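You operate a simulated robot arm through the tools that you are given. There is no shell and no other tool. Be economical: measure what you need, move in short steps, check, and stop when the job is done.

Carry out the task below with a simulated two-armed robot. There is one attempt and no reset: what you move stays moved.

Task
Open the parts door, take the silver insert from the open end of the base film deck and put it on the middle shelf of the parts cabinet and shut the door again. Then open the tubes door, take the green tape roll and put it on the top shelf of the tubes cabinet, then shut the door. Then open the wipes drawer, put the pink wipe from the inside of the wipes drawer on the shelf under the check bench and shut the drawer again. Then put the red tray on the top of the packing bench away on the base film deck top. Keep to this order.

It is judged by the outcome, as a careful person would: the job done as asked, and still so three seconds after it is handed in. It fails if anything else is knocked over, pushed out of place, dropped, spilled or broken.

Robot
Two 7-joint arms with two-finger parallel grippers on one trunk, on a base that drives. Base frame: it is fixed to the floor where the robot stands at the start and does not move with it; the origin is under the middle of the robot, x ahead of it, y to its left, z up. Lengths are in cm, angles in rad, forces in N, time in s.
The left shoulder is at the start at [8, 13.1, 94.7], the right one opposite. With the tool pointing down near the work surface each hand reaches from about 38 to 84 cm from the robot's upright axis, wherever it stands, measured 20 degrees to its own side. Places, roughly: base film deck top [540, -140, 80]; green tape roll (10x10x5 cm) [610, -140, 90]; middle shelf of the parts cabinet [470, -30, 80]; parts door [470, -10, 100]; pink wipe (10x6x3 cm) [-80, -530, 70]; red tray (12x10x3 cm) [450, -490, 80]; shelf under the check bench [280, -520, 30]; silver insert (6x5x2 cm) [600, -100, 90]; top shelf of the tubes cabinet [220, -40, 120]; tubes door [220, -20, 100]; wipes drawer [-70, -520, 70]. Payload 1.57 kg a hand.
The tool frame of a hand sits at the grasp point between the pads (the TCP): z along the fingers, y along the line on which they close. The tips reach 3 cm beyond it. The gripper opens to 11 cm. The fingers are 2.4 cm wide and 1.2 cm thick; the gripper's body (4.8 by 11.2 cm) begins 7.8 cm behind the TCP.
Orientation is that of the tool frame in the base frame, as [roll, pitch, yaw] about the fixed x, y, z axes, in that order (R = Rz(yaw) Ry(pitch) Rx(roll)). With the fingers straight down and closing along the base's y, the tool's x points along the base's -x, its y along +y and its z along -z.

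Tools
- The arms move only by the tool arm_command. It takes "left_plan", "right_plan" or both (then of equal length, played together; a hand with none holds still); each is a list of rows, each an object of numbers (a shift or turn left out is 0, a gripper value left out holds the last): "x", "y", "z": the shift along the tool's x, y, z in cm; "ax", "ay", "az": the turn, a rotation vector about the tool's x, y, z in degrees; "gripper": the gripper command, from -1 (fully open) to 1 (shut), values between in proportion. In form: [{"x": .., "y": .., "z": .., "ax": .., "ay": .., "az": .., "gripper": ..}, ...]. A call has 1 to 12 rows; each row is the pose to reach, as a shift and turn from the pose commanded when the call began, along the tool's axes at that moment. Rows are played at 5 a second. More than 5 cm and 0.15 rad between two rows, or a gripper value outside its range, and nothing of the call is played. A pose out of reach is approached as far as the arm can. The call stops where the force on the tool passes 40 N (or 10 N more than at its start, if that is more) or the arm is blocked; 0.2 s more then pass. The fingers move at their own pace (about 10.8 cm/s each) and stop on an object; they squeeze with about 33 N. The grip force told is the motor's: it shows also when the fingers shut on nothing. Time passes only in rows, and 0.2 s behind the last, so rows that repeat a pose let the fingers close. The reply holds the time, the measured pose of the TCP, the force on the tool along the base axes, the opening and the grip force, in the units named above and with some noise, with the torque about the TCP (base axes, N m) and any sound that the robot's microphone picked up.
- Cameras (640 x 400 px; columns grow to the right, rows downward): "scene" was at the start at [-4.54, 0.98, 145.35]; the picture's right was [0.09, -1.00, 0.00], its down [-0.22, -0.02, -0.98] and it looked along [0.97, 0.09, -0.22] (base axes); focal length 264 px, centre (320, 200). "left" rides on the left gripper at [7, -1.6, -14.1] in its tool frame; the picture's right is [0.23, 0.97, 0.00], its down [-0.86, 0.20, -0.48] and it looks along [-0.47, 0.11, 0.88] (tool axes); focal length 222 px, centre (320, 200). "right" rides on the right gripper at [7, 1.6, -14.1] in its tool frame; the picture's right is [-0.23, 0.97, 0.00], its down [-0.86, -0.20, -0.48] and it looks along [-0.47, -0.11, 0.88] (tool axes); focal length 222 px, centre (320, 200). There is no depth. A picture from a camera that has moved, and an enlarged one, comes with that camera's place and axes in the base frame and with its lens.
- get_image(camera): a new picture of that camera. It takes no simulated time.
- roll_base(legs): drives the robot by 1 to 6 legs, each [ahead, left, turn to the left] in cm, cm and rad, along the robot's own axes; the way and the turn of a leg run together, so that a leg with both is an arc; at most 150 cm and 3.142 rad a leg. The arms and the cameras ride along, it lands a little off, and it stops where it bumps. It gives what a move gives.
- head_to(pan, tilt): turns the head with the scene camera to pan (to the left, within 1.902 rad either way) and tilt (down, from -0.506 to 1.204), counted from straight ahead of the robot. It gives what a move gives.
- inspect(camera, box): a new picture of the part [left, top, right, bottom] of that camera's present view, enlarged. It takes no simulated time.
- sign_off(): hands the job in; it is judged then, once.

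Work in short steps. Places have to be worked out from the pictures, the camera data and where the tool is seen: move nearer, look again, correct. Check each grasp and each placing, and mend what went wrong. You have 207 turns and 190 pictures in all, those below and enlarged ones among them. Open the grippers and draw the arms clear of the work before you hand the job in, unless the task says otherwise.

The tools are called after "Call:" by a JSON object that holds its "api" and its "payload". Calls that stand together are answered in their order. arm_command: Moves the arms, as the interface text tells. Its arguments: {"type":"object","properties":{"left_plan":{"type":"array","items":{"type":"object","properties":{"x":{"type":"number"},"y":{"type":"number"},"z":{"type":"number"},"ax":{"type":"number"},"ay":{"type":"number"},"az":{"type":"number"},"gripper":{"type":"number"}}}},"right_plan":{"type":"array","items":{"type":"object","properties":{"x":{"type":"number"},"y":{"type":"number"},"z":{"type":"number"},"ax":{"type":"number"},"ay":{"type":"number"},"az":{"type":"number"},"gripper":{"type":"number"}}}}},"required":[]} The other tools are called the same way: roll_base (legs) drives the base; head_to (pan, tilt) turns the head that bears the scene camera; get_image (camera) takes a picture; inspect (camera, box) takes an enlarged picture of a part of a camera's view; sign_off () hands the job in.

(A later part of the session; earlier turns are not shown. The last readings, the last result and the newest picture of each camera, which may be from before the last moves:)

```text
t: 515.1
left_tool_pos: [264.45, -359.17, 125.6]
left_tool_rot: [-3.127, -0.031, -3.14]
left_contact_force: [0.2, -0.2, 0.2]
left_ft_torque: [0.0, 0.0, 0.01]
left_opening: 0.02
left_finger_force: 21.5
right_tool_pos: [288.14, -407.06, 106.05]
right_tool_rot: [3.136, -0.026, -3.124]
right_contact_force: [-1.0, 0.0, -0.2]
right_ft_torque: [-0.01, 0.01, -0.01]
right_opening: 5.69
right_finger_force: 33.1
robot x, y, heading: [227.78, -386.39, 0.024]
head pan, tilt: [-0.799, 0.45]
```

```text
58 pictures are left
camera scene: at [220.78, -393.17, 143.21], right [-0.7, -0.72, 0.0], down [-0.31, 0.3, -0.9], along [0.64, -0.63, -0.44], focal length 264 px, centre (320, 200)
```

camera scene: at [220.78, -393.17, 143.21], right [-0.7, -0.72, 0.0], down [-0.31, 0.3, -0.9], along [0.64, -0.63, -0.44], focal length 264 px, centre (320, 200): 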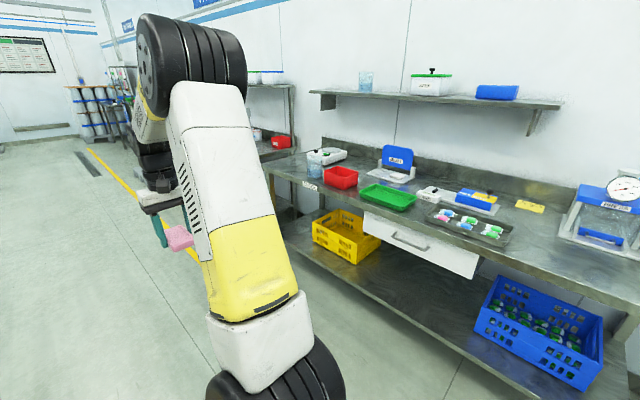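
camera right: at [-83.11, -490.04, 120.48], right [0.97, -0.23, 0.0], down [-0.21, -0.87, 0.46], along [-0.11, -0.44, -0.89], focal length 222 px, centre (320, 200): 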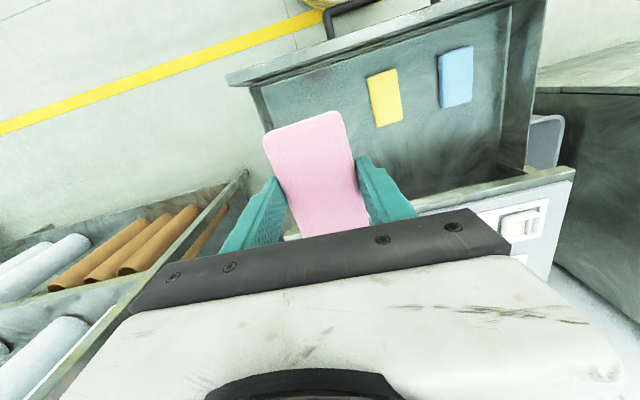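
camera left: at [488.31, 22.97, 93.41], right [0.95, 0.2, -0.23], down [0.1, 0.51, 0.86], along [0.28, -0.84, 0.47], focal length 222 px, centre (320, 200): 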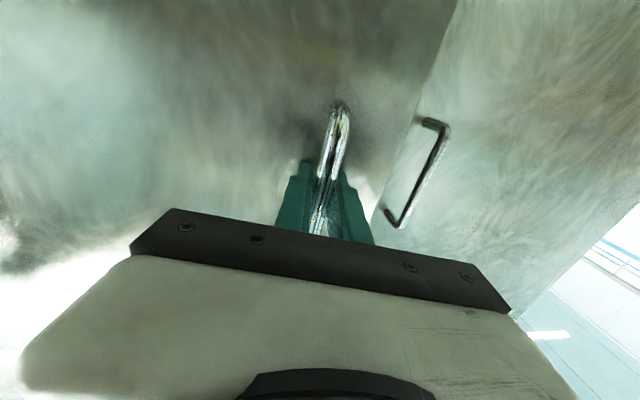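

Shelf under the check bench: z≈30, front edge y≈-490, free between the crates for x≈232–296. I'll put the wipe at ≈(262,-502). I position and face the bench.

Call:
{"api": "roll_base", "payload": {"legs": [[56, -3, 0], [0, 0, -1.594]]}}

Call:
{"api": "arm_command", "payload": {"right_plan": [{"z": 4.8, "ay": -4}, {"z": 9.6, "ay": -8}, {"z": 14.4, "ay": -12}, {"z": 19.2, "ay": -16}, {"z": 24, "ay": -20}, {"z": 28.8, "ay": -24}, {"z": 33.6, "ay": -28}, {"z": 38.4, "ay": -32}, {"z": 43.2, "ay": -36}, {"z": 48, "ay": -40}, {"z": 52.8, "ay": -44}, {"z": 52.8, "ay": -44}]}}

Call:
{"api": "head_to", "payload": {"pan": -0.1, "tilt": 0.6}}

Call:
{"api": "get_image", "payload": {"camera": "scene"}}

```text
t: 522.2
left_tool_pos: [310.01, -425.16, 125.59]
left_tool_rot: [-3.126, -0.03, 1.541]
left_contact_force: [-0.1, -0.2, 0.0]
left_ft_torque: [0.0, -0.02, 0.01]
left_opening: 0.0
left_finger_force: 21.0
right_tool_pos: [261.34, -447.53, 105.96]
right_tool_rot: [3.136, -0.025, 1.556]
right_contact_force: [-0.9, -0.2, -0.1]
right_ft_torque: [-0.02, 0.01, 0.0]
right_opening: 5.63
right_finger_force: 32.7
robot x, y, heading: [283.85, -387.99, -1.575]
head pan, tilt: [-0.799, 0.45]
```

```text
t: 524.8
left_tool_pos: [310.2, -425.23, 125.6]
left_tool_rot: [-3.125, -0.032, 1.541]
left_contact_force: [-0.9, 0.3, -0.1]
left_ft_torque: [0.0, 0.04, 0.02]
left_opening: 0.0
left_finger_force: 20.6
right_tool_pos: [261.75, -446.15, 53.37]
right_tool_rot: [3.135, 0.743, 1.551]
right_contact_force: [-0.5, 0.4, -0.5]
right_ft_torque: [0.03, 0.0, 0.05]
right_opening: 5.64
right_finger_force: 33.3
robot x, y, heading: [283.55, -388.11, -1.574]
head pan, tilt: [-0.799, 0.45]
```

```text
t: 525.9
left_tool_pos: [309.94, -425.21, 125.61]
left_tool_rot: [-3.124, -0.03, 1.542]
left_contact_force: [-0.3, 0.0, 0.2]
left_ft_torque: [0.01, -0.03, 0.0]
left_opening: 0.02
left_finger_force: 20.9
right_tool_pos: [261.44, -446.13, 53.28]
right_tool_rot: [3.134, 0.744, 1.553]
right_contact_force: [-1.0, 0.1, 0.3]
right_ft_torque: [0.0, 0.01, -0.03]
right_opening: 5.61
right_finger_force: 33.0
robot x, y, heading: [283.93, -388.24, -1.576]
head pan, tilt: [-0.099, 0.6]
```

```text
57 pictures are left
camera scene: at [283.09, -382.71, 141.86], right [-0.99, 0.1, 0.0], down [0.06, 0.56, -0.83], along [-0.09, -0.82, -0.56], focal length 264 px, centre (320, 200)
```

scene: 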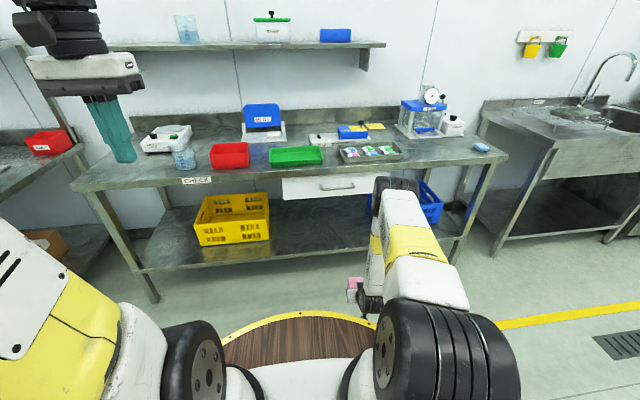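

Free gap confirmed (x≈200–296). I lower to z≈40 and drive in under the bench edge.

Call:
{"api": "arm_command", "payload": {"right_plan": [{"z": 3.3, "x": 3}, {"z": 6.6, "x": 6}, {"z": 9.9, "x": 9}, {"z": 9.9, "x": 9}]}}

Call:
{"api": "roll_base", "payload": {"legs": [[45, 0, 0]]}}

Call:
{"api": "get_image", "payload": {"camera": "right"}}

```text
t: 526.9
left_tool_pos: [310.1, -425.31, 125.56]
left_tool_rot: [-3.125, -0.031, 1.541]
left_contact_force: [0.6, 0.2, 0.2]
left_ft_torque: [0.01, -0.02, 0.0]
left_opening: 0.0
left_finger_force: 21.0
right_tool_pos: [261.68, -446.42, 39.97]
right_tool_rot: [3.136, 0.742, 1.55]
right_contact_force: [0.8, -0.4, -0.1]
right_ft_torque: [-0.02, 0.04, 0.01]
right_opening: 5.64
right_finger_force: 32.9
robot x, y, heading: [283.99, -387.99, -1.572]
head pan, tilt: [-0.099, 0.6]
```

```text
t: 529.6
left_tool_pos: [309.92, -470.13, 125.62]
left_tool_rot: [-3.127, -0.031, 1.542]
left_contact_force: [0.9, 0.4, 0.0]
left_ft_torque: [0.04, -0.01, -0.02]
left_opening: 0.0
left_finger_force: 21.4
right_tool_pos: [261.61, -491.27, 39.84]
right_tool_rot: [3.134, 0.745, 1.553]
right_contact_force: [-0.6, 0.2, 0.4]
right_ft_torque: [-0.01, 0.0, -0.01]
right_opening: 5.67
right_finger_force: 32.9
robot x, y, heading: [283.86, -432.8, -1.576]
head pan, tilt: [-0.099, 0.6]
```

```text
56 pictures are left
camera right: at [263.26, -476.48, 45.75], right [0.97, -0.18, 0.16], down [-0.21, -0.3, 0.93], along [-0.12, -0.94, -0.33], focal length 222 px, centre (320, 200)
```

right: 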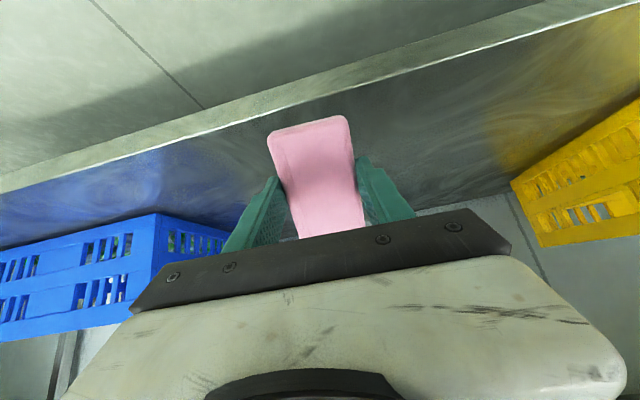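

Shelf edge at y≈-493, right as estimated. I advance 11 cm more and lower until contact.

Call:
{"api": "roll_base", "payload": {"legs": [[11, 0, 0]]}}

Call:
{"api": "arm_command", "payload": {"right_plan": [{"z": 0.75, "x": 0.7}, {"z": 1.5, "x": 1.4}, {"z": 2.2, "x": 2.1}, {"z": 3, "x": 2.8}, {"z": 3.7, "x": 3.4}, {"z": 4.4, "x": 4}, {"z": 5, "x": 4.6}]}}

Call:
{"api": "get_image", "payload": {"camera": "right"}}

```text
t: 530.7
left_tool_pos: [309.93, -478.44, 125.53]
left_tool_rot: [-3.126, -0.028, 1.536]
left_contact_force: [0.6, 0.5, -0.3]
left_ft_torque: [-0.01, 0.02, 0.0]
left_opening: 0.0
left_finger_force: 21.3
right_tool_pos: [261.51, -497.21, 38.98]
right_tool_rot: [3.128, 0.704, 1.541]
right_contact_force: [0.7, -0.8, 0.5]
right_ft_torque: [0.01, -0.01, 0.03]
right_opening: 5.66
right_finger_force: 33.1
robot x, y, heading: [283.52, -441.46, -1.582]
head pan, tilt: [-0.099, 0.6]
stopped in leg 1: the robot was blocked; the commanded pose is now the measured one
```

```text
t: 532.3
left_tool_pos: [309.85, -478.79, 125.54]
left_tool_rot: [-3.126, -0.032, 1.536]
left_contact_force: [0.0, 0.5, 0.3]
left_ft_torque: [-0.01, -0.01, 0.0]
left_opening: 0.01
left_finger_force: 21.6
right_tool_pos: [261.45, -497.85, 33.29]
right_tool_rot: [3.127, 0.719, 1.543]
right_contact_force: [4.0, -17.0, 36.4]
right_ft_torque: [0.2, 0.02, -0.02]
right_opening: 5.65
right_finger_force: 32.9
right hand out of reach, approached as far as the arm can: row 7
robot x, y, heading: [283.64, -441.62, -1.577]
head pan, tilt: [-0.099, 0.6]
```

```text
55 pictures are left
camera right: at [263.2, -483.34, 39.52], right [0.97, -0.19, 0.16], down [-0.21, -0.32, 0.92], along [-0.12, -0.93, -0.35], focal length 222 px, centre (320, 200)
```

right: 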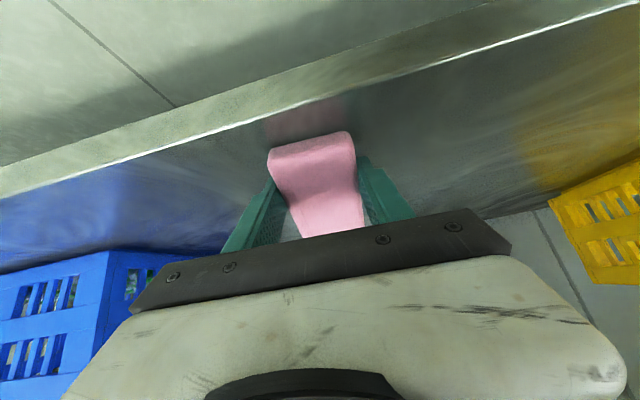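

The wipe's near edge is on the shelf, ~3 cm inside the lip. I release it.

Call:
{"api": "arm_command", "payload": {"right_plan": [{"gripper": -0.2}, {"gripper": -0.5}, {"gripper": -0.6}, {"gripper": -0.6}]}}

Call:
{"api": "get_image", "payload": {"camera": "right"}}

```text
t: 533.3
left_tool_pos: [309.82, -478.74, 125.67]
left_tool_rot: [-3.127, -0.033, 1.539]
left_contact_force: [-0.4, -0.1, -0.3]
left_ft_torque: [0.0, -0.03, -0.01]
left_opening: 0.01
left_finger_force: 21.3
right_tool_pos: [261.68, -497.5, 33.07]
right_tool_rot: [3.129, 0.708, 1.544]
right_contact_force: [23.4, -2.0, 31.4]
right_ft_torque: [-0.4, 0.4, 0.6]
right_opening: 6.72
right_finger_force: 0.1
robot x, y, heading: [283.97, -441.56, -1.58]
head pan, tilt: [-0.099, 0.6]
```

```text
54 pictures are left
camera right: at [263.43, -482.87, 39.38], right [0.97, -0.19, 0.16], down [-0.22, -0.33, 0.92], along [-0.12, -0.92, -0.36], focal length 222 px, centre (320, 200)
```

right: 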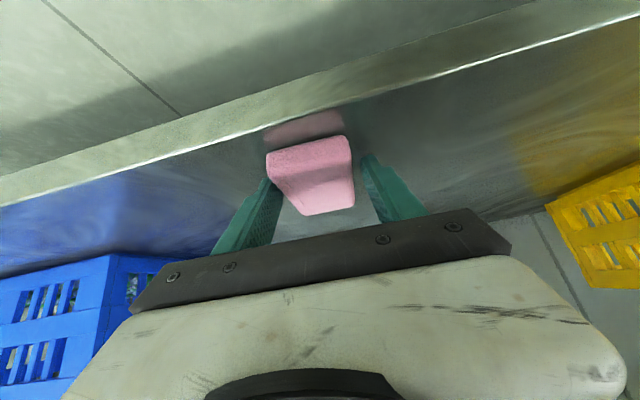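

The wipe lies flat. The tips press on the shelf, so I raise 3 cm straight up and then back out.

Call:
{"api": "arm_command", "payload": {"right_plan": [{"z": -0.8, "x": -0.7}, {"z": -1.6, "x": -1.4, "gripper": -0.7}, {"z": -2.4, "x": -2.1, "gripper": -0.7}, {"z": -3.2, "x": -2.9, "gripper": -0.7}]}}

Call:
{"api": "get_image", "payload": {"camera": "right"}}

```text
t: 534.3
left_tool_pos: [309.65, -478.72, 125.62]
left_tool_rot: [-3.126, -0.032, 1.536]
left_contact_force: [-1.0, 1.0, -0.9]
left_ft_torque: [0.01, -0.02, -0.02]
left_opening: 0.0
left_finger_force: 21.5
right_tool_pos: [261.46, -497.34, 37.26]
right_tool_rot: [3.127, 0.706, 1.543]
right_contact_force: [-0.5, 0.0, -1.1]
right_ft_torque: [0.01, 0.0, 0.02]
right_opening: 9.35
right_finger_force: 0.1
robot x, y, heading: [283.68, -441.87, -1.579]
head pan, tilt: [-0.099, 0.6]
```

```text
53 pictures are left
camera right: at [263.2, -482.86, 43.66], right [0.97, -0.19, 0.16], down [-0.22, -0.34, 0.92], along [-0.12, -0.92, -0.37], focal length 222 px, centre (320, 200)
```

right: 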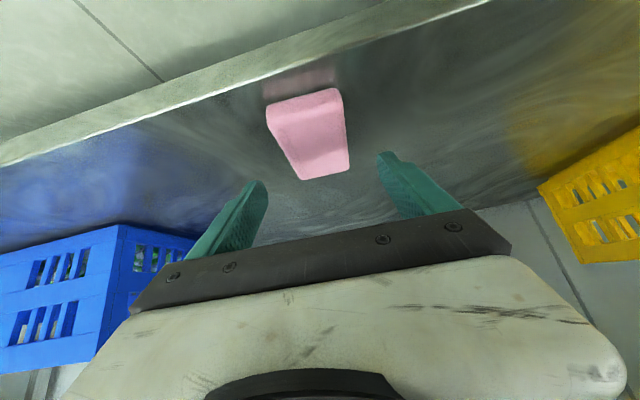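

The pink wipe rests flat on the shelf. I back out, raise the right hand to drawer height with fingers closed, and drive back to the drawer.

Call:
{"api": "roll_base", "payload": {"legs": [[-52, 0, 0]]}}

Call:
{"api": "arm_command", "payload": {"right_plan": [{"z": -3.3, "x": -3, "gripper": 1}, {"z": -6.6, "x": -6}, {"z": -9.9, "x": -9}, {"z": -13.2, "x": -12}, {"z": -16.5, "x": -15}, {"z": -19.8, "x": -18}, {"z": -23, "x": -21}, {"z": -26.3, "x": -24}, {"z": -29.6, "x": -27}]}}

Call:
{"api": "get_image", "payload": {"camera": "scene"}}

```text
t: 537.4
left_tool_pos: [310.17, -426.73, 125.6]
left_tool_rot: [-3.126, -0.033, 1.538]
left_contact_force: [-0.4, -0.5, 0.4]
left_ft_torque: [-0.04, -0.01, 0.04]
left_opening: 0.04
left_finger_force: 21.0
right_tool_pos: [262.01, -445.52, 37.4]
right_tool_rot: [3.128, 0.707, 1.545]
right_contact_force: [-0.1, -0.5, -0.4]
right_ft_torque: [0.02, -0.02, -0.01]
right_opening: 9.37
right_finger_force: 0.1
robot x, y, heading: [283.83, -389.27, -1.581]
head pan, tilt: [-0.099, 0.6]
```

```text
t: 539.4
left_tool_pos: [310.2, -426.78, 125.62]
left_tool_rot: [-3.126, -0.03, 1.538]
left_contact_force: [-0.6, -0.8, -0.4]
left_ft_torque: [0.04, -0.01, 0.03]
left_opening: 0.0
left_finger_force: 21.4
right_tool_pos: [261.5, -446.64, 77.39]
right_tool_rot: [3.127, 0.707, 1.542]
right_contact_force: [0.1, 0.7, -0.5]
right_ft_torque: [0.01, -0.02, 0.0]
right_opening: 0.03
right_finger_force: 21.4
robot x, y, heading: [283.96, -389.56, -1.577]
head pan, tilt: [-0.099, 0.6]
```

```text
52 pictures are left
camera scene: at [283.31, -384.18, 141.85], right [-0.99, 0.11, 0.0], down [0.06, 0.56, -0.82], along [-0.09, -0.82, -0.57], focal length 264 px, centre (320, 200)
```

scene: 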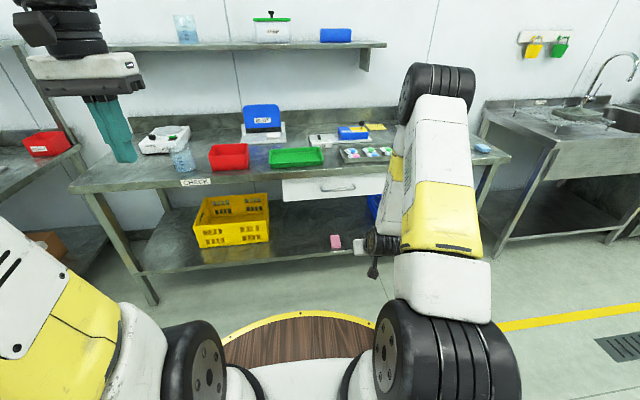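

The wipe is visible on the shelf. I drive back to the drawer cart.

Call:
{"api": "roll_base", "payload": {"legs": [[0, 0, -1.565], [145, 0, 0], [145, 0, 0], [42, 0, 0], [0, 0, 1.575]]}}

Call:
{"api": "get_image", "payload": {"camera": "scene"}}

```text
t: 563.1
left_tool_pos: [-20.46, -434.23, 125.56]
left_tool_rot: [-3.125, -0.032, 1.565]
left_contact_force: [-0.2, 0.7, -0.3]
left_ft_torque: [0.02, 0.03, 0.0]
left_opening: 0.0
left_finger_force: 21.6
right_tool_pos: [-68.55, -455.56, 77.36]
right_tool_rot: [3.128, 0.707, 1.571]
right_contact_force: [0.9, -0.6, 0.9]
right_ft_torque: [-0.01, 0.0, -0.01]
right_opening: 0.0
right_finger_force: 21.5
robot x, y, heading: [-47.41, -397.6, -1.551]
head pan, tilt: [-0.099, 0.6]
```

```text
51 pictures are left
camera scene: at [-48.5, -392.37, 141.85], right [-1.0, 0.08, 0.0], down [0.04, 0.56, -0.82], along [-0.07, -0.82, -0.57], focal length 264 px, centre (320, 200)
```

scene: 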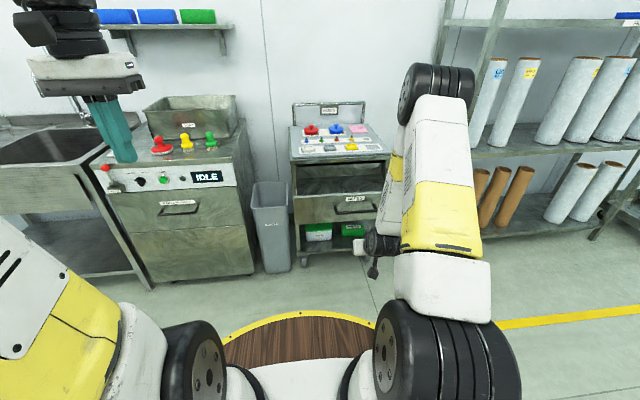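

Drawer still open. I raise the fingertips 2 cm to meet its face just above the bar and push it shut.

Call:
{"api": "arm_command", "payload": {"right_plan": [{"z": -1.6, "x": -1.4}, {"z": -1.6, "x": -1.4}]}}

Call:
{"api": "roll_base", "payload": {"legs": [[0, 0, -0.018], [38, 0, 0]]}}

Call:
{"api": "get_image", "payload": {"camera": "right"}}

```text
t: 563.7
left_tool_pos: [-20.53, -434.17, 125.46]
left_tool_rot: [-3.125, -0.03, 1.567]
left_contact_force: [0.4, 0.3, -0.9]
left_ft_torque: [0.0, -0.02, -0.01]
left_opening: 0.0
left_finger_force: 21.6
right_tool_pos: [-68.69, -455.63, 79.5]
right_tool_rot: [3.126, 0.706, 1.571]
right_contact_force: [0.3, -0.1, 0.0]
right_ft_torque: [0.0, -0.03, 0.01]
right_opening: 0.01
right_finger_force: 21.2
robot x, y, heading: [-47.26, -397.48, -1.55]
head pan, tilt: [-0.099, 0.6]
```

```text
t: 566.5
left_tool_pos: [-21.05, -473.11, 125.55]
left_tool_rot: [-3.126, -0.031, 1.547]
left_contact_force: [-1.3, -1.2, -0.4]
left_ft_torque: [-0.01, 0.01, 0.04]
left_opening: 0.0
left_finger_force: 21.7
right_tool_pos: [-69.72, -493.55, 79.6]
right_tool_rot: [3.127, 0.707, 1.554]
right_contact_force: [0.9, 0.4, 0.8]
right_ft_torque: [-0.01, -0.02, 0.0]
right_opening: 0.0
right_finger_force: 21.8
robot x, y, heading: [-47.63, -435.88, -1.573]
head pan, tilt: [-0.099, 0.6]
```

```text
50 pictures are left
camera right: at [-68.07, -479.05, 85.84], right [0.97, -0.18, 0.16], down [-0.21, -0.34, 0.92], along [-0.11, -0.92, -0.37], focal length 222 px, centre (320, 200)
```

right: 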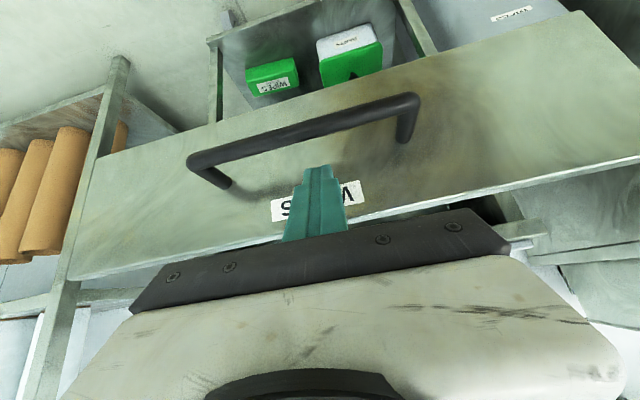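

Fingertips are on the face above the bar and it is moving. I push on to the stop.

Call:
{"api": "roll_base", "payload": {"legs": [[14, 0, 0]]}}

Call:
{"api": "roll_base", "payload": {"legs": [[9, 0, 0]]}}

Call:
{"api": "get_image", "payload": {"camera": "right"}}

```text
t: 567.8
left_tool_pos: [-21.08, -487.13, 125.58]
left_tool_rot: [-3.125, -0.031, 1.549]
left_contact_force: [-0.3, -0.3, 0.8]
left_ft_torque: [0.02, 0.0, 0.0]
left_opening: 0.0
left_finger_force: 21.1
right_tool_pos: [-69.5, -507.73, 79.55]
right_tool_rot: [3.128, 0.707, 1.554]
right_contact_force: [-0.1, -0.2, 0.3]
right_ft_torque: [0.01, -0.01, -0.02]
right_opening: 0.01
right_finger_force: 20.8
robot x, y, heading: [-47.67, -449.81, -1.568]
head pan, tilt: [-0.099, 0.6]
```

```text
t: 568.8
left_tool_pos: [-21.0, -492.32, 125.5]
left_tool_rot: [-3.126, -0.031, 1.548]
left_contact_force: [0.3, -0.1, 0.5]
left_ft_torque: [0.04, 0.01, 0.01]
left_opening: 0.0
left_finger_force: 21.3
right_tool_pos: [-69.54, -511.27, 78.92]
right_tool_rot: [3.122, 0.671, 1.548]
right_contact_force: [-0.2, 1.8, 0.1]
right_ft_torque: [0.02, 0.02, 0.01]
right_opening: 0.0
right_finger_force: 21.9
robot x, y, heading: [-47.69, -455.49, -1.566]
head pan, tilt: [-0.099, 0.6]
stopped in leg 1: the force on the tool passed its limit at 163 N (the readings are from after the stop); the commanded pose is now the measured one
```

```text
49 pictures are left
camera right: at [-67.99, -496.99, 85.71], right [0.97, -0.19, 0.15], down [-0.22, -0.37, 0.9], along [-0.11, -0.91, -0.4], focal length 222 px, centre (320, 200)
```

right: 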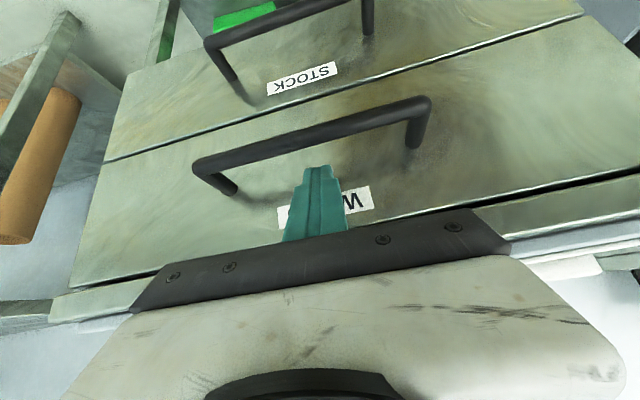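

Drawer is flush. I back off, straighten the right hand, and check the cart.

Call:
{"api": "roll_base", "payload": {"legs": [[-55, 0, 0]]}}

Call:
{"api": "arm_command", "payload": {"right_plan": [{"z": -2.6, "x": -2.4, "ay": 4, "gripper": -1}, {"z": -5.2, "x": -4.8, "ay": 8}, {"z": -7.8, "x": -7.2, "ay": 12}, {"z": -10.4, "x": -9.6, "ay": 16}, {"z": -13, "x": -12, "ay": 20}, {"z": -15.6, "x": -14.4, "ay": 24}, {"z": -18.2, "x": -16.8, "ay": 28}, {"z": -20.8, "x": -19.2, "ay": 32}, {"z": -23.4, "x": -21.6, "ay": 36}, {"z": -26, "x": -23, "ay": 39}]}}

Call:
{"api": "get_image", "payload": {"camera": "scene"}}

```text
t: 572.0
left_tool_pos: [-21.22, -437.01, 125.55]
left_tool_rot: [-3.126, -0.033, 1.54]
left_contact_force: [0.3, -0.7, -0.3]
left_ft_torque: [-0.01, 0.03, -0.02]
left_opening: 0.0
left_finger_force: 21.6
right_tool_pos: [-69.82, -455.63, 78.95]
right_tool_rot: [3.127, 0.67, 1.541]
right_contact_force: [-0.9, -0.4, 0.2]
right_ft_torque: [0.01, 0.0, -0.02]
right_opening: 0.0
right_finger_force: 21.2
robot x, y, heading: [-47.54, -400.12, -1.573]
head pan, tilt: [-0.099, 0.6]
```

```text
t: 574.2
left_tool_pos: [-21.25, -437.05, 125.54]
left_tool_rot: [-3.124, -0.033, 1.54]
left_contact_force: [0.7, 0.2, -0.5]
left_ft_torque: [0.01, 0.02, -0.01]
left_opening: 0.0
left_finger_force: 21.1
right_tool_pos: [-70.47, -457.52, 113.58]
right_tool_rot: [3.127, -0.011, 1.553]
right_contact_force: [-0.2, 0.2, 0.3]
right_ft_torque: [0.01, 0.0, 0.01]
right_opening: 11.0
right_finger_force: 0.0
robot x, y, heading: [-47.44, -399.91, -1.576]
head pan, tilt: [-0.099, 0.6]
```

```text
48 pictures are left
camera scene: at [-48.18, -394.53, 141.85], right [-0.99, 0.1, 0.0], down [0.06, 0.56, -0.82], along [-0.09, -0.82, -0.57], focal length 264 px, centre (320, 200)
```

scene: 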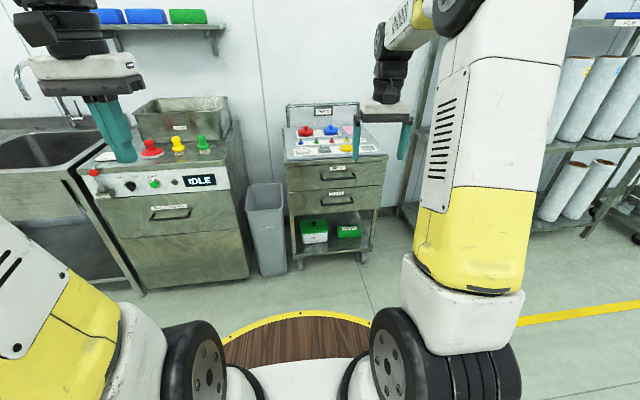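

All as it should be. Now to the packing bench: I turn to +x and drive along y≈-395.

Call:
{"api": "roll_base", "payload": {"legs": [[0, 0, 1.58], [145, 0, 0], [145, 0, 0], [110, 0, 0]]}}

Call:
{"api": "head_to", "payload": {"pan": -0.5, "tilt": 0.4}}

Call:
{"api": "get_image", "payload": {"camera": "scene"}}

```text
t: 597.2
left_tool_pos: [389.06, -366.23, 125.58]
left_tool_rot: [-3.125, -0.03, 3.125]
left_contact_force: [0.0, 0.0, 0.1]
left_ft_torque: [-0.01, 0.0, 0.0]
left_opening: 0.0
left_finger_force: 20.9
right_tool_pos: [410.24, -415.03, 113.68]
right_tool_rot: [3.127, -0.012, 3.135]
right_contact_force: [-0.5, -1.2, -0.7]
right_ft_torque: [0.02, 0.0, 0.03]
right_opening: 11.0
right_finger_force: 0.0
robot x, y, heading: [352.1, -392.7, 0.012]
head pan, tilt: [-0.099, 0.6]
```

```text
t: 598.1
left_tool_pos: [389.02, -366.08, 125.59]
left_tool_rot: [-3.125, -0.032, 3.127]
left_contact_force: [-0.3, 0.9, -0.5]
left_ft_torque: [-0.03, 0.01, -0.01]
left_opening: 0.0
left_finger_force: 21.1
right_tool_pos: [410.19, -414.99, 113.51]
right_tool_rot: [3.131, -0.01, 3.136]
right_contact_force: [0.0, -0.1, -0.2]
right_ft_torque: [0.01, 0.0, -0.04]
right_opening: 10.99
right_finger_force: 0.0
robot x, y, heading: [352.34, -393.0, 0.01]
head pan, tilt: [-0.499, 0.4]
```

```text
47 pictures are left
camera scene: at [346.49, -397.34, 143.67], right [-0.47, -0.88, 0.0], down [-0.34, 0.18, -0.92], along [0.81, -0.43, -0.39], focal length 264 px, centre (320, 200)
```

scene: 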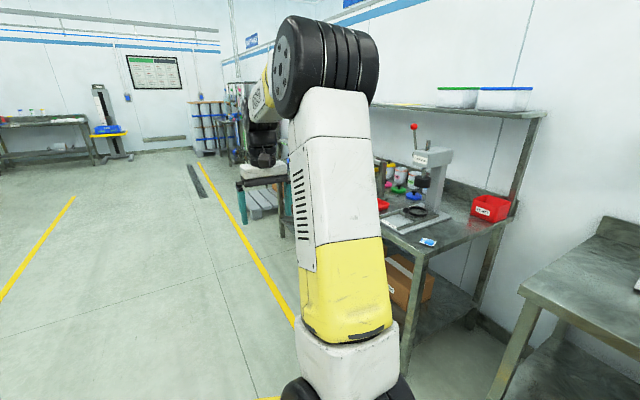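

I move on to x≈455 and face the packing bench.

Call:
{"api": "roll_base", "payload": {"legs": [[110, 0, 0], [0, 0, -1.58]]}}

Call:
{"api": "head_to", "payload": {"pan": 0, "tilt": 0.5}}

Call:
{"api": "get_image", "payload": {"camera": "scene"}}

```text
t: 607.6
left_tool_pos: [488.31, -429.02, 125.6]
left_tool_rot: [-3.126, -0.032, 1.548]
left_contact_force: [0.0, 0.2, -0.1]
left_ft_torque: [0.01, 0.05, -0.02]
left_opening: 0.0
left_finger_force: 20.9
right_tool_pos: [439.08, -449.78, 113.6]
right_tool_rot: [3.128, -0.011, 1.555]
right_contact_force: [-0.6, 0.5, -0.6]
right_ft_torque: [-0.02, -0.01, 0.01]
right_opening: 11.0
right_finger_force: 0.1
robot x, y, heading: [461.63, -391.6, -1.566]
head pan, tilt: [-0.499, 0.4]
```

```text
t: 608.5
left_tool_pos: [488.19, -428.92, 125.6]
left_tool_rot: [-3.127, -0.031, 1.546]
left_contact_force: [0.1, -0.2, 0.0]
left_ft_torque: [0.0, -0.01, -0.04]
left_opening: 0.0
left_finger_force: 21.3
right_tool_pos: [439.19, -449.82, 113.59]
right_tool_rot: [3.129, -0.01, 1.557]
right_contact_force: [0.1, -0.1, 0.0]
right_ft_torque: [-0.01, 0.0, -0.02]
right_opening: 10.98
right_finger_force: 0.1
robot x, y, heading: [461.76, -391.86, -1.567]
head pan, tilt: [0.0, 0.499]
```

```text
46 pictures are left
camera scene: at [461.89, -386.92, 142.76], right [-1.0, 0.0, 0.0], down [0.0, 0.48, -0.88], along [0.0, -0.88, -0.48], focal length 264 px, centre (320, 200)
```

scene: 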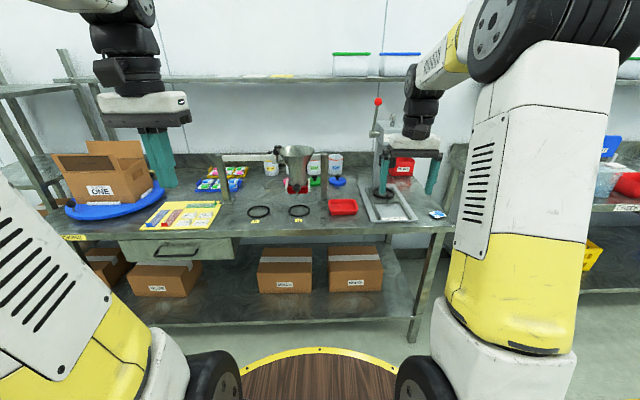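

The red tray is at ≈(451,-492). I zoom to see its orientation.

Call:
{"api": "inspect", "payload": {"camera": "scene", "box": [240, 140, 460, 250]}}

```text
2.91 times, centred on (350, 195) of scene
camera zoom: at [461.89, -386.92, 142.76], right [-1.0, 0.0, 0.0], down [0.0, 0.48, -0.88], along [0.0, -0.88, -0.48], focal length 768 px, centre (233, 214)
```

zoom: 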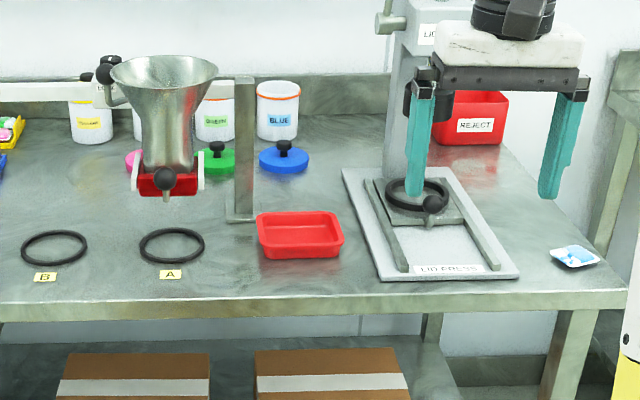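

I'll pinch the tray's near wall (one finger inside). I yaw the right hand by 90° so it closes along y, then move above the tray.

Call:
{"api": "arm_command", "payload": {"right_plan": [{"az": -8.18}, {"az": -16.36}, {"az": -24.5}, {"az": -32.7}, {"az": -40.9}, {"az": -49.1}, {"az": -57.3}, {"az": -65.4}, {"az": -73.6}, {"az": -81.8}, {"az": -90, "gripper": -0.1}, {"az": -90}]}}

Call:
{"api": "roll_base", "payload": {"legs": [[34, 12, 0]]}}

Call:
{"api": "get_image", "payload": {"camera": "right"}}

```text
t: 611.1
left_tool_pos: [488.15, -429.01, 125.64]
left_tool_rot: [-3.125, -0.032, 1.546]
left_contact_force: [-0.5, -0.4, 0.6]
left_ft_torque: [-0.02, 0.04, 0.0]
left_opening: 0.0
left_finger_force: 20.8
right_tool_pos: [439.18, -449.8, 113.63]
right_tool_rot: [3.13, 0.014, 3.129]
right_contact_force: [0.1, 0.1, -1.3]
right_ft_torque: [0.02, 0.03, -0.02]
right_opening: 6.06
right_finger_force: 0.1
robot x, y, heading: [461.6, -392.04, -1.568]
head pan, tilt: [0.0, 0.499]
```

```text
t: 613.4
left_tool_pos: [500.31, -463.06, 125.53]
left_tool_rot: [-3.127, -0.031, 1.546]
left_contact_force: [0.6, 0.5, -0.5]
left_ft_torque: [0.0, 0.04, -0.04]
left_opening: 0.0
left_finger_force: 21.0
right_tool_pos: [451.24, -483.66, 113.63]
right_tool_rot: [3.13, 0.011, 3.128]
right_contact_force: [0.4, 0.4, -0.6]
right_ft_torque: [-0.06, 0.0, -0.01]
right_opening: 6.05
right_finger_force: 0.1
robot x, y, heading: [473.79, -425.98, -1.569]
head pan, tilt: [0.0, 0.499]
```

```text
44 pictures are left
camera right: at [443.94, -482.16, 127.75], right [0.24, 0.97, 0.01], down [0.85, -0.22, 0.49], along [0.48, -0.11, -0.87], focal length 222 px, centre (320, 200)
```

right: 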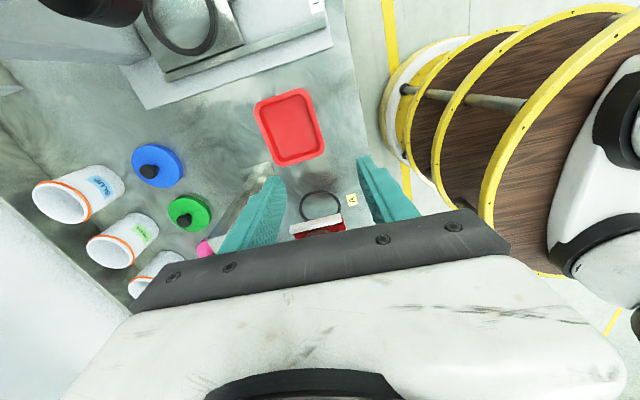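

Tray near wall is at y≈-485. I align and descend to z≈89, then look.

Call:
{"api": "arm_command", "payload": {"right_plan": [{"y": -1.4, "z": 4}, {"y": -1.4, "z": 8.5}, {"y": -1.4, "z": 13}, {"y": -1.4, "z": 17.5}, {"y": -1.4, "z": 22}, {"y": -1.4, "z": 24.5}, {"y": -1.4, "z": 24.5}]}}

Call:
{"api": "get_image", "payload": {"camera": "right"}}

```text
t: 615.0
left_tool_pos: [500.18, -463.03, 125.6]
left_tool_rot: [-3.124, -0.033, 1.546]
left_contact_force: [-0.5, 0.0, 0.4]
left_ft_torque: [0.01, 0.03, -0.02]
left_opening: 0.0
left_finger_force: 21.1
right_tool_pos: [451.49, -484.79, 89.05]
right_tool_rot: [3.132, 0.012, 3.127]
right_contact_force: [-1.2, -0.6, 0.0]
right_ft_torque: [-0.01, -0.03, 0.01]
right_opening: 6.06
right_finger_force: 0.1
robot x, y, heading: [473.77, -426.27, -1.574]
head pan, tilt: [0.0, 0.499]
```

```text
43 pictures are left
camera right: at [444.27, -483.27, 103.23], right [0.24, 0.97, 0.01], down [0.85, -0.22, 0.49], along [0.48, -0.11, -0.87], focal length 222 px, centre (320, 200)
```

right: 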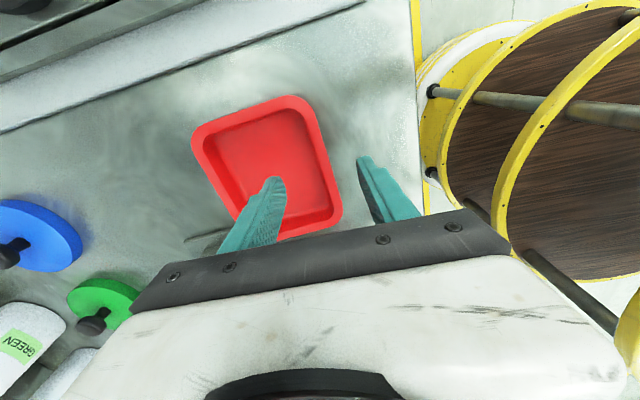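

Fingers straddle the near rim. I lower ~4 cm and close.

Call:
{"api": "arm_command", "payload": {"right_plan": [{"y": -0.6, "z": 2}, {"y": -0.6, "z": 3}, {"y": -0.6, "z": 4}, {"y": -0.6, "z": 4, "gripper": 0.5}, {"y": -0.6, "z": 4, "gripper": 1}, {"y": -0.6, "z": 4, "gripper": 1}, {"y": -0.6, "z": 4, "gripper": 1}]}}

Call:
{"api": "get_image", "payload": {"camera": "right"}}

```text
t: 616.3
left_tool_pos: [500.33, -463.01, 125.54]
left_tool_rot: [-3.126, -0.033, 1.547]
left_contact_force: [0.9, -0.5, 0.7]
left_ft_torque: [0.01, 0.02, -0.03]
left_opening: 0.0
left_finger_force: 21.2
right_tool_pos: [451.59, -485.66, 85.44]
right_tool_rot: [3.139, 0.013, 3.132]
right_contact_force: [1.8, -1.9, 8.5]
right_ft_torque: [-0.16, 0.33, -0.01]
right_opening: 0.18
right_finger_force: 24.2
robot x, y, heading: [473.98, -425.61, -1.566]
head pan, tilt: [0.0, 0.499]
stopped in row 6 (right hand): the force on the tool passed its limit at 44 N (the readings are from after the stop); the commanded pose is now the measured one
```

```text
42 pictures are left
camera right: at [444.35, -484.04, 99.58], right [0.24, 0.97, 0.0], down [0.85, -0.21, 0.49], along [0.47, -0.11, -0.87], focal length 222 px, centre (320, 200)
```

right: 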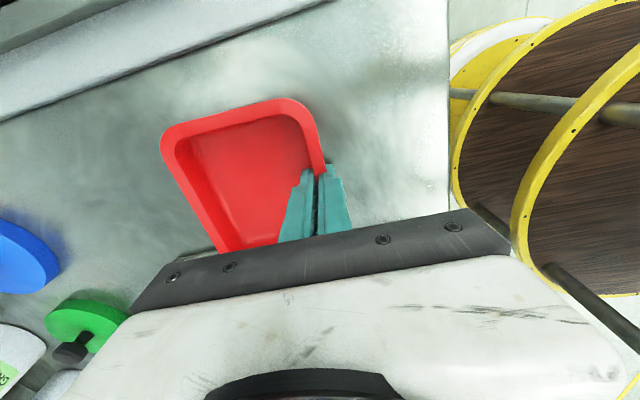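

The wall is pinched (very thin, 0.18 cm). I lift gently a few cm and check that the tray follows.

Call:
{"api": "arm_command", "payload": {"right_plan": [{"z": -1}, {"z": -2}, {"z": -3.5}, {"z": -5}, {"z": -5}]}}

Call:
{"api": "get_image", "payload": {"camera": "right"}}

```text
t: 617.5
left_tool_pos: [500.29, -463.07, 125.48]
left_tool_rot: [-3.126, -0.031, 1.545]
left_contact_force: [0.1, -0.9, 0.4]
left_ft_torque: [0.03, -0.02, 0.02]
left_opening: 0.0
left_finger_force: 21.1
right_tool_pos: [451.47, -485.61, 90.44]
right_tool_rot: [3.135, 0.012, 3.13]
right_contact_force: [-0.2, -0.4, -1.0]
right_ft_torque: [0.08, -0.01, -0.01]
right_opening: 0.24
right_finger_force: 23.7
robot x, y, heading: [473.71, -425.9, -1.572]
head pan, tilt: [0.0, 0.499]
```

```text
41 pictures are left
camera right: at [444.27, -484.0, 104.46], right [0.24, 0.97, 0.01], down [0.85, -0.21, 0.49], along [0.48, -0.11, -0.87], focal length 222 px, centre (320, 200)
```

right: 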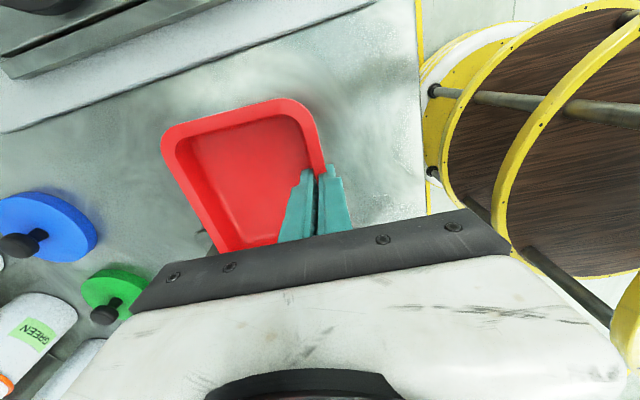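

The tray follows the hand. I raise it to travel height, back off, and turn around to face north toward the deck.

Call:
{"api": "arm_command", "payload": {"right_plan": [{"z": -4.5}, {"z": -9}, {"z": -13.5}, {"z": -18}, {"z": -21}]}}

Call:
{"api": "roll_base", "payload": {"legs": [[-45, 0, 0], [0, 0, 3.13]]}}

Call:
{"api": "head_to", "payload": {"pan": 0, "tilt": 0.35}}

Call:
{"api": "get_image", "payload": {"camera": "scene"}}

```text
t: 618.7
left_tool_pos: [500.22, -463.11, 125.46]
left_tool_rot: [-3.125, -0.034, 1.547]
left_contact_force: [-0.4, 0.3, -0.3]
left_ft_torque: [0.05, -0.04, 0.02]
left_opening: 0.03
left_finger_force: 21.7
right_tool_pos: [451.31, -485.88, 111.39]
right_tool_rot: [3.135, 0.013, 3.131]
right_contact_force: [0.3, -0.2, -0.9]
right_ft_torque: [0.06, 0.0, -0.01]
right_opening: 0.22
right_finger_force: 23.6
robot x, y, heading: [473.89, -425.83, -1.569]
head pan, tilt: [0.0, 0.499]
```

```text
t: 628.7
left_tool_pos: [448.08, -343.83, 125.6]
left_tool_rot: [-3.125, -0.032, -1.617]
left_contact_force: [-0.6, 0.7, -0.3]
left_ft_torque: [0.01, 0.01, -0.01]
left_opening: 0.0
left_finger_force: 21.1
right_tool_pos: [497.47, -321.92, 111.25]
right_tool_rot: [3.133, 0.012, -0.032]
right_contact_force: [-0.6, 0.2, -0.9]
right_ft_torque: [-0.03, 0.0, 0.03]
right_opening: 0.23
right_finger_force: 23.8
robot x, y, heading: [473.94, -381.25, 1.552]
head pan, tilt: [0.0, 0.499]
```

```text
t: 629.4
left_tool_pos: [448.15, -343.76, 125.5]
left_tool_rot: [-3.126, -0.03, -1.614]
left_contact_force: [0.1, 0.9, 0.0]
left_ft_torque: [-0.02, -0.01, 0.03]
left_opening: 0.02
left_finger_force: 20.8
right_tool_pos: [497.49, -321.78, 111.2]
right_tool_rot: [3.134, 0.014, -0.028]
right_contact_force: [-0.1, 0.7, -1.1]
right_ft_torque: [-0.03, 0.03, 0.02]
right_opening: 0.21
right_finger_force: 23.7
robot x, y, heading: [473.52, -381.59, 1.552]
head pan, tilt: [0.0, 0.351]
```

```text
40 pictures are left
camera scene: at [473.91, -385.92, 144.13], right [1.0, -0.02, 0.0], down [-0.01, -0.34, -0.94], along [0.02, 0.94, -0.34], focal length 264 px, centre (320, 200)
```

scene: 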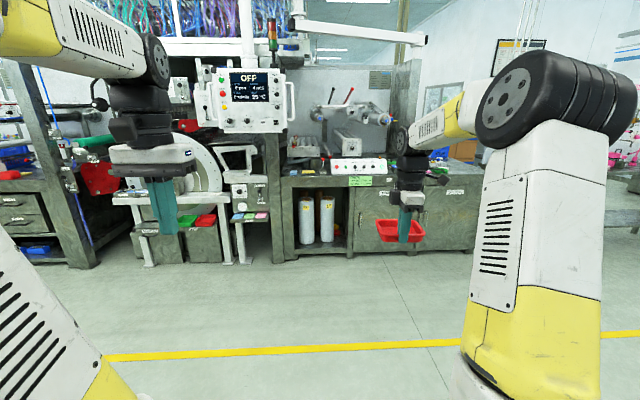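

The base film deck is ahead-right. I zoom in on its top to find a free spot.

Call:
{"api": "inspect", "payload": {"camera": "scene", "box": [270, 110, 490, 260]}}

```text
2.67 times, centred on (380, 185) of scene
camera zoom: at [473.91, -385.92, 144.13], right [1.0, -0.02, 0.0], down [-0.01, -0.34, -0.94], along [0.02, 0.94, -0.34], focal length 704 px, centre (160, 240)
```

zoom: 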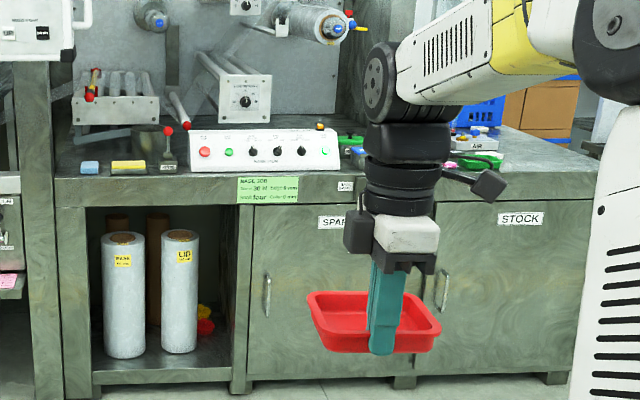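

I move closer, to about (542,-267), to see the deck top.

Call:
{"api": "roll_base", "payload": {"legs": [[112, -68, 0]]}}

Call:
{"api": "head_to", "payload": {"pan": 0.1, "tilt": 0.5}}

Call:
{"api": "get_image", "payload": {"camera": "scene"}}

```text
t: 636.0
left_tool_pos: [518.13, -233.0, 125.59]
left_tool_rot: [-3.125, -0.031, -1.615]
left_contact_force: [-0.3, -0.4, 0.8]
left_ft_torque: [-0.02, 0.03, 0.01]
left_opening: 0.01
left_finger_force: 21.2
right_tool_pos: [567.64, -211.03, 111.3]
right_tool_rot: [3.132, 0.012, -0.031]
right_contact_force: [0.3, 0.3, 0.1]
right_ft_torque: [-0.03, 0.0, -0.02]
right_opening: 0.25
right_finger_force: 23.6
robot x, y, heading: [543.93, -270.85, 1.552]
head pan, tilt: [0.0, 0.351]
```

```text
t: 636.7
left_tool_pos: [518.2, -232.86, 125.65]
left_tool_rot: [-3.127, -0.033, -1.617]
left_contact_force: [0.3, -0.3, -0.1]
left_ft_torque: [0.0, 0.0, -0.01]
left_opening: 0.0
left_finger_force: 21.1
right_tool_pos: [567.56, -211.15, 111.26]
right_tool_rot: [3.136, 0.013, -0.031]
right_contact_force: [0.3, 0.1, -1.6]
right_ft_torque: [-0.02, -0.03, 0.04]
right_opening: 0.22
right_finger_force: 23.9
robot x, y, heading: [543.72, -270.34, 1.553]
head pan, tilt: [0.099, 0.499]
```

```text
38 pictures are left
camera scene: at [543.03, -275.37, 142.77], right [1.0, 0.08, 0.0], down [0.04, -0.48, -0.88], along [-0.07, 0.88, -0.48], focal length 264 px, centre (320, 200)
```

scene: 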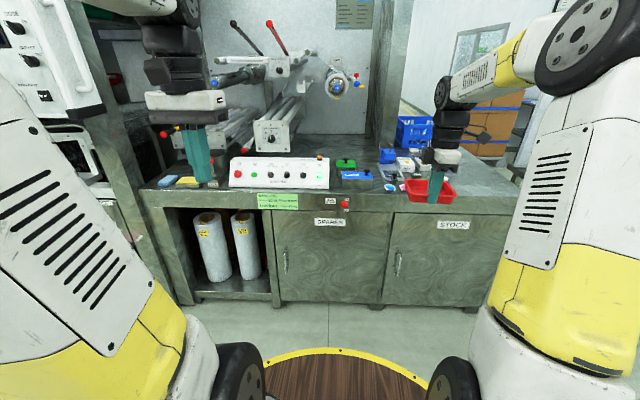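

I zoom on the deck top around (540,-140).

Call:
{"api": "inspect", "payload": {"camera": "scene", "box": [150, 110, 510, 215]}}

```text
1.78 times, centred on (330, 162) of scene
camera zoom: at [543.03, -275.37, 142.77], right [1.0, 0.08, 0.0], down [0.04, -0.48, -0.88], along [-0.07, 0.88, -0.48], focal length 469 px, centre (302, 267)
```

zoom: 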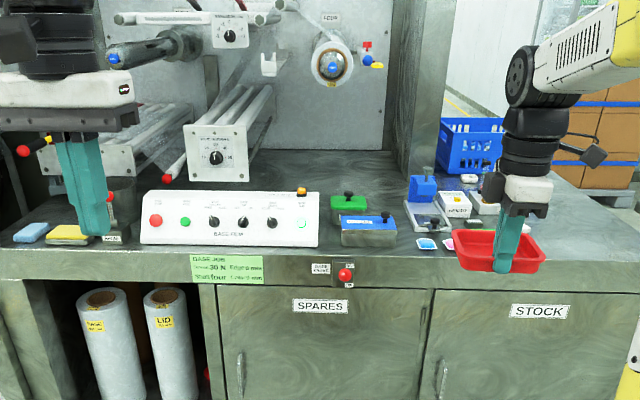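

Behind the control box at ≈(531,-112) the deck top is free. I tuck the left hand, bring the right hand to the robot's centreline and extend it.

Call:
{"api": "arm_command", "payload": {"left_plan": [{"x": 3}, {"x": 6}, {"x": 9}, {"x": 12}, {"x": 15}, {"x": 18}, {"x": 18}, {"x": 18}], "right_plan": [{"x": -4, "y": -1.5}, {"x": -8, "y": -3}, {"x": -12, "y": -5}, {"x": -16, "y": -7}, {"x": -20, "y": -9}, {"x": -24, "y": -11}, {"x": -27, "y": -13}, {"x": -27.5, "y": -15}]}}

Call:
{"api": "roll_base", "payload": {"legs": [[40, 8, 0]]}}

Call:
{"api": "get_image", "payload": {"camera": "scene"}}

```text
t: 638.5
left_tool_pos: [517.36, -250.91, 126.12]
left_tool_rot: [-3.126, -0.031, -1.616]
left_contact_force: [1.0, -0.3, 0.4]
left_ft_torque: [0.0, -0.01, -0.02]
left_opening: 0.0
left_finger_force: 20.6
right_tool_pos: [540.59, -196.17, 111.23]
right_tool_rot: [3.134, 0.013, -0.029]
right_contact_force: [0.2, 0.6, -0.9]
right_ft_torque: [-0.01, 0.01, 0.03]
right_opening: 0.22
right_finger_force: 23.5
right hand out of reach, approached as far as the arm can: row 8
robot x, y, heading: [543.59, -270.87, 1.556]
head pan, tilt: [0.099, 0.499]
```

```text
t: 641.0
left_tool_pos: [510.31, -210.67, 126.14]
left_tool_rot: [-3.126, -0.031, -1.621]
left_contact_force: [0.0, 0.2, -0.1]
left_ft_torque: [0.03, -0.02, -0.03]
left_opening: 0.03
left_finger_force: 21.3
right_tool_pos: [534.1, -156.08, 111.4]
right_tool_rot: [3.136, 0.012, -0.037]
right_contact_force: [0.6, 1.2, -1.3]
right_ft_torque: [0.01, -0.02, -0.01]
right_opening: 0.24
right_finger_force: 23.9
robot x, y, heading: [537.27, -230.41, 1.547]
head pan, tilt: [0.099, 0.499]
```

```text
36 pictures are left
camera scene: at [535.88, -235.25, 142.76], right [1.0, 0.07, 0.0], down [0.04, -0.48, -0.88], along [-0.07, 0.88, -0.48], focal length 264 px, centre (320, 200)
```

scene: 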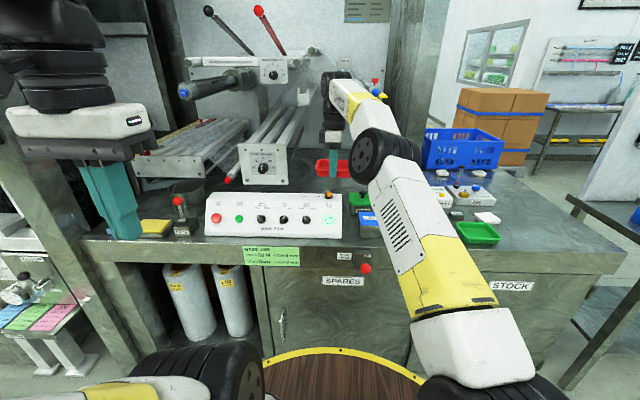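

Clear. I advance 36 cm so the tray hangs over the free spot.

Call:
{"api": "roll_base", "payload": {"legs": [[20, 0, 0], [16, 0, 0]]}}

Call:
{"api": "get_image", "payload": {"camera": "right"}}

Call:
{"api": "get_image", "payload": {"camera": "scene"}}

```text
t: 643.2
left_tool_pos: [510.92, -185.52, 126.12]
left_tool_rot: [-3.127, -0.029, -1.621]
left_contact_force: [0.9, -0.1, -0.7]
left_ft_torque: [0.02, 0.01, 0.04]
left_opening: 0.0
left_finger_force: 20.9
right_tool_pos: [532.92, -132.03, 112.47]
right_tool_rot: [3.12, 0.019, -0.029]
right_contact_force: [3.1, -68.5, -2.7]
right_ft_torque: [10.35, 0.73, -4.93]
right_opening: 0.24
right_finger_force: 23.6
robot x, y, heading: [537.23, -204.87, 1.546]
head pan, tilt: [0.099, 0.499]
heard: click
stopped in leg 2: the force on the tool passed its limit at 177 N (the readings are from after the stop); the commanded pose is now the measured one
```

```text
35 pictures are left
camera right: at [539.96, -133.56, 126.57], right [-0.26, -0.97, 0.03], down [-0.84, 0.24, 0.49], along [-0.48, 0.1, -0.87], focal length 222 px, centre (320, 200)
```

right: 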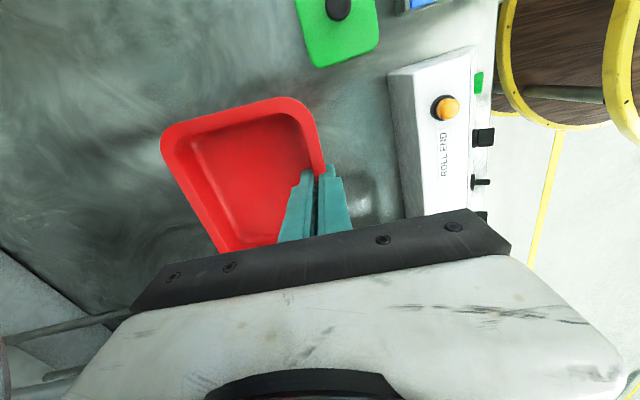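

```text
34 pictures are left
camera scene: at [536.49, -210.22, 142.75], right [1.0, 0.08, 0.0], down [0.04, -0.47, -0.88], along [-0.07, 0.88, -0.48], focal length 264 px, centre (320, 200)
```

scene: 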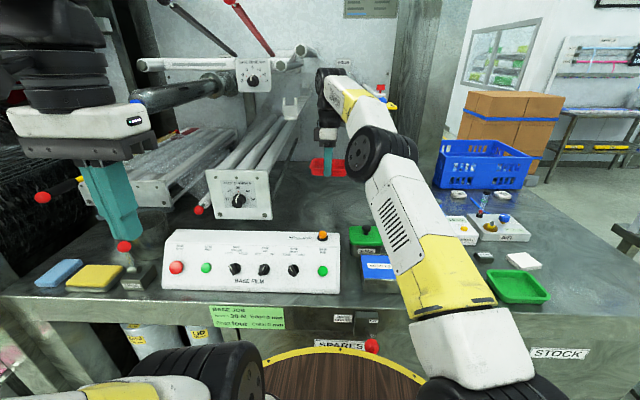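

The wrist hit the end of a film mandrel that reaches further forward than I judged. I back off at once and check for damage.

Call:
{"api": "roll_base", "payload": {"legs": [[-14, 0, 0]]}}

Call:
{"api": "get_image", "payload": {"camera": "scene"}}

Call:
{"api": "get_image", "payload": {"camera": "right"}}

```text
t: 644.6
left_tool_pos: [510.59, -199.24, 126.05]
left_tool_rot: [-3.126, -0.031, -1.621]
left_contact_force: [0.6, 0.1, 0.1]
left_ft_torque: [-0.02, 0.02, 0.01]
left_opening: 0.01
left_finger_force: 20.6
right_tool_pos: [532.75, -145.44, 111.86]
right_tool_rot: [3.12, 0.019, -0.026]
right_contact_force: [-0.2, 1.2, -0.5]
right_ft_torque: [-0.04, 0.02, -0.04]
right_opening: 0.21
right_finger_force: 23.9
robot x, y, heading: [536.98, -219.16, 1.55]
head pan, tilt: [0.099, 0.499]
```

```text
33 pictures are left
camera scene: at [536.14, -223.78, 142.76], right [1.0, 0.08, 0.0], down [0.04, -0.48, -0.88], along [-0.07, 0.88, -0.48], focal length 264 px, centre (320, 200)
```

scene: 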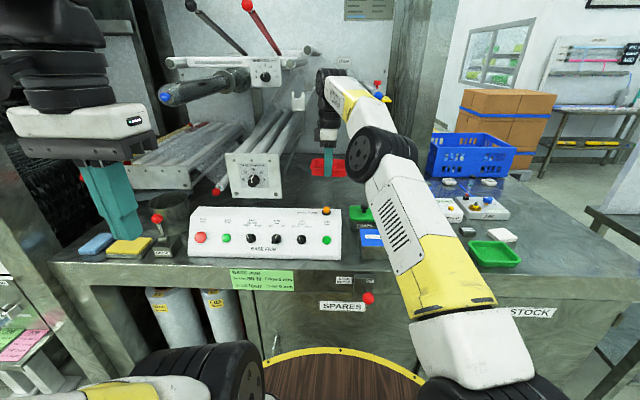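

```text
32 pictures are left
camera right: at [539.75, -147.01, 126.16], right [-0.25, -0.97, 0.03], down [-0.84, 0.23, 0.49], along [-0.48, 0.1, -0.87], focal length 222 px, centre (320, 200)
```

right: 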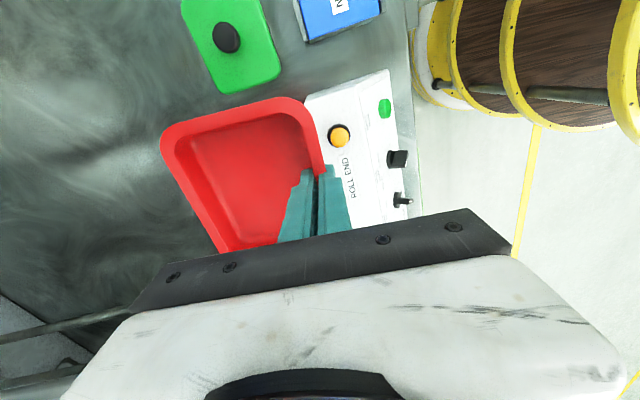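

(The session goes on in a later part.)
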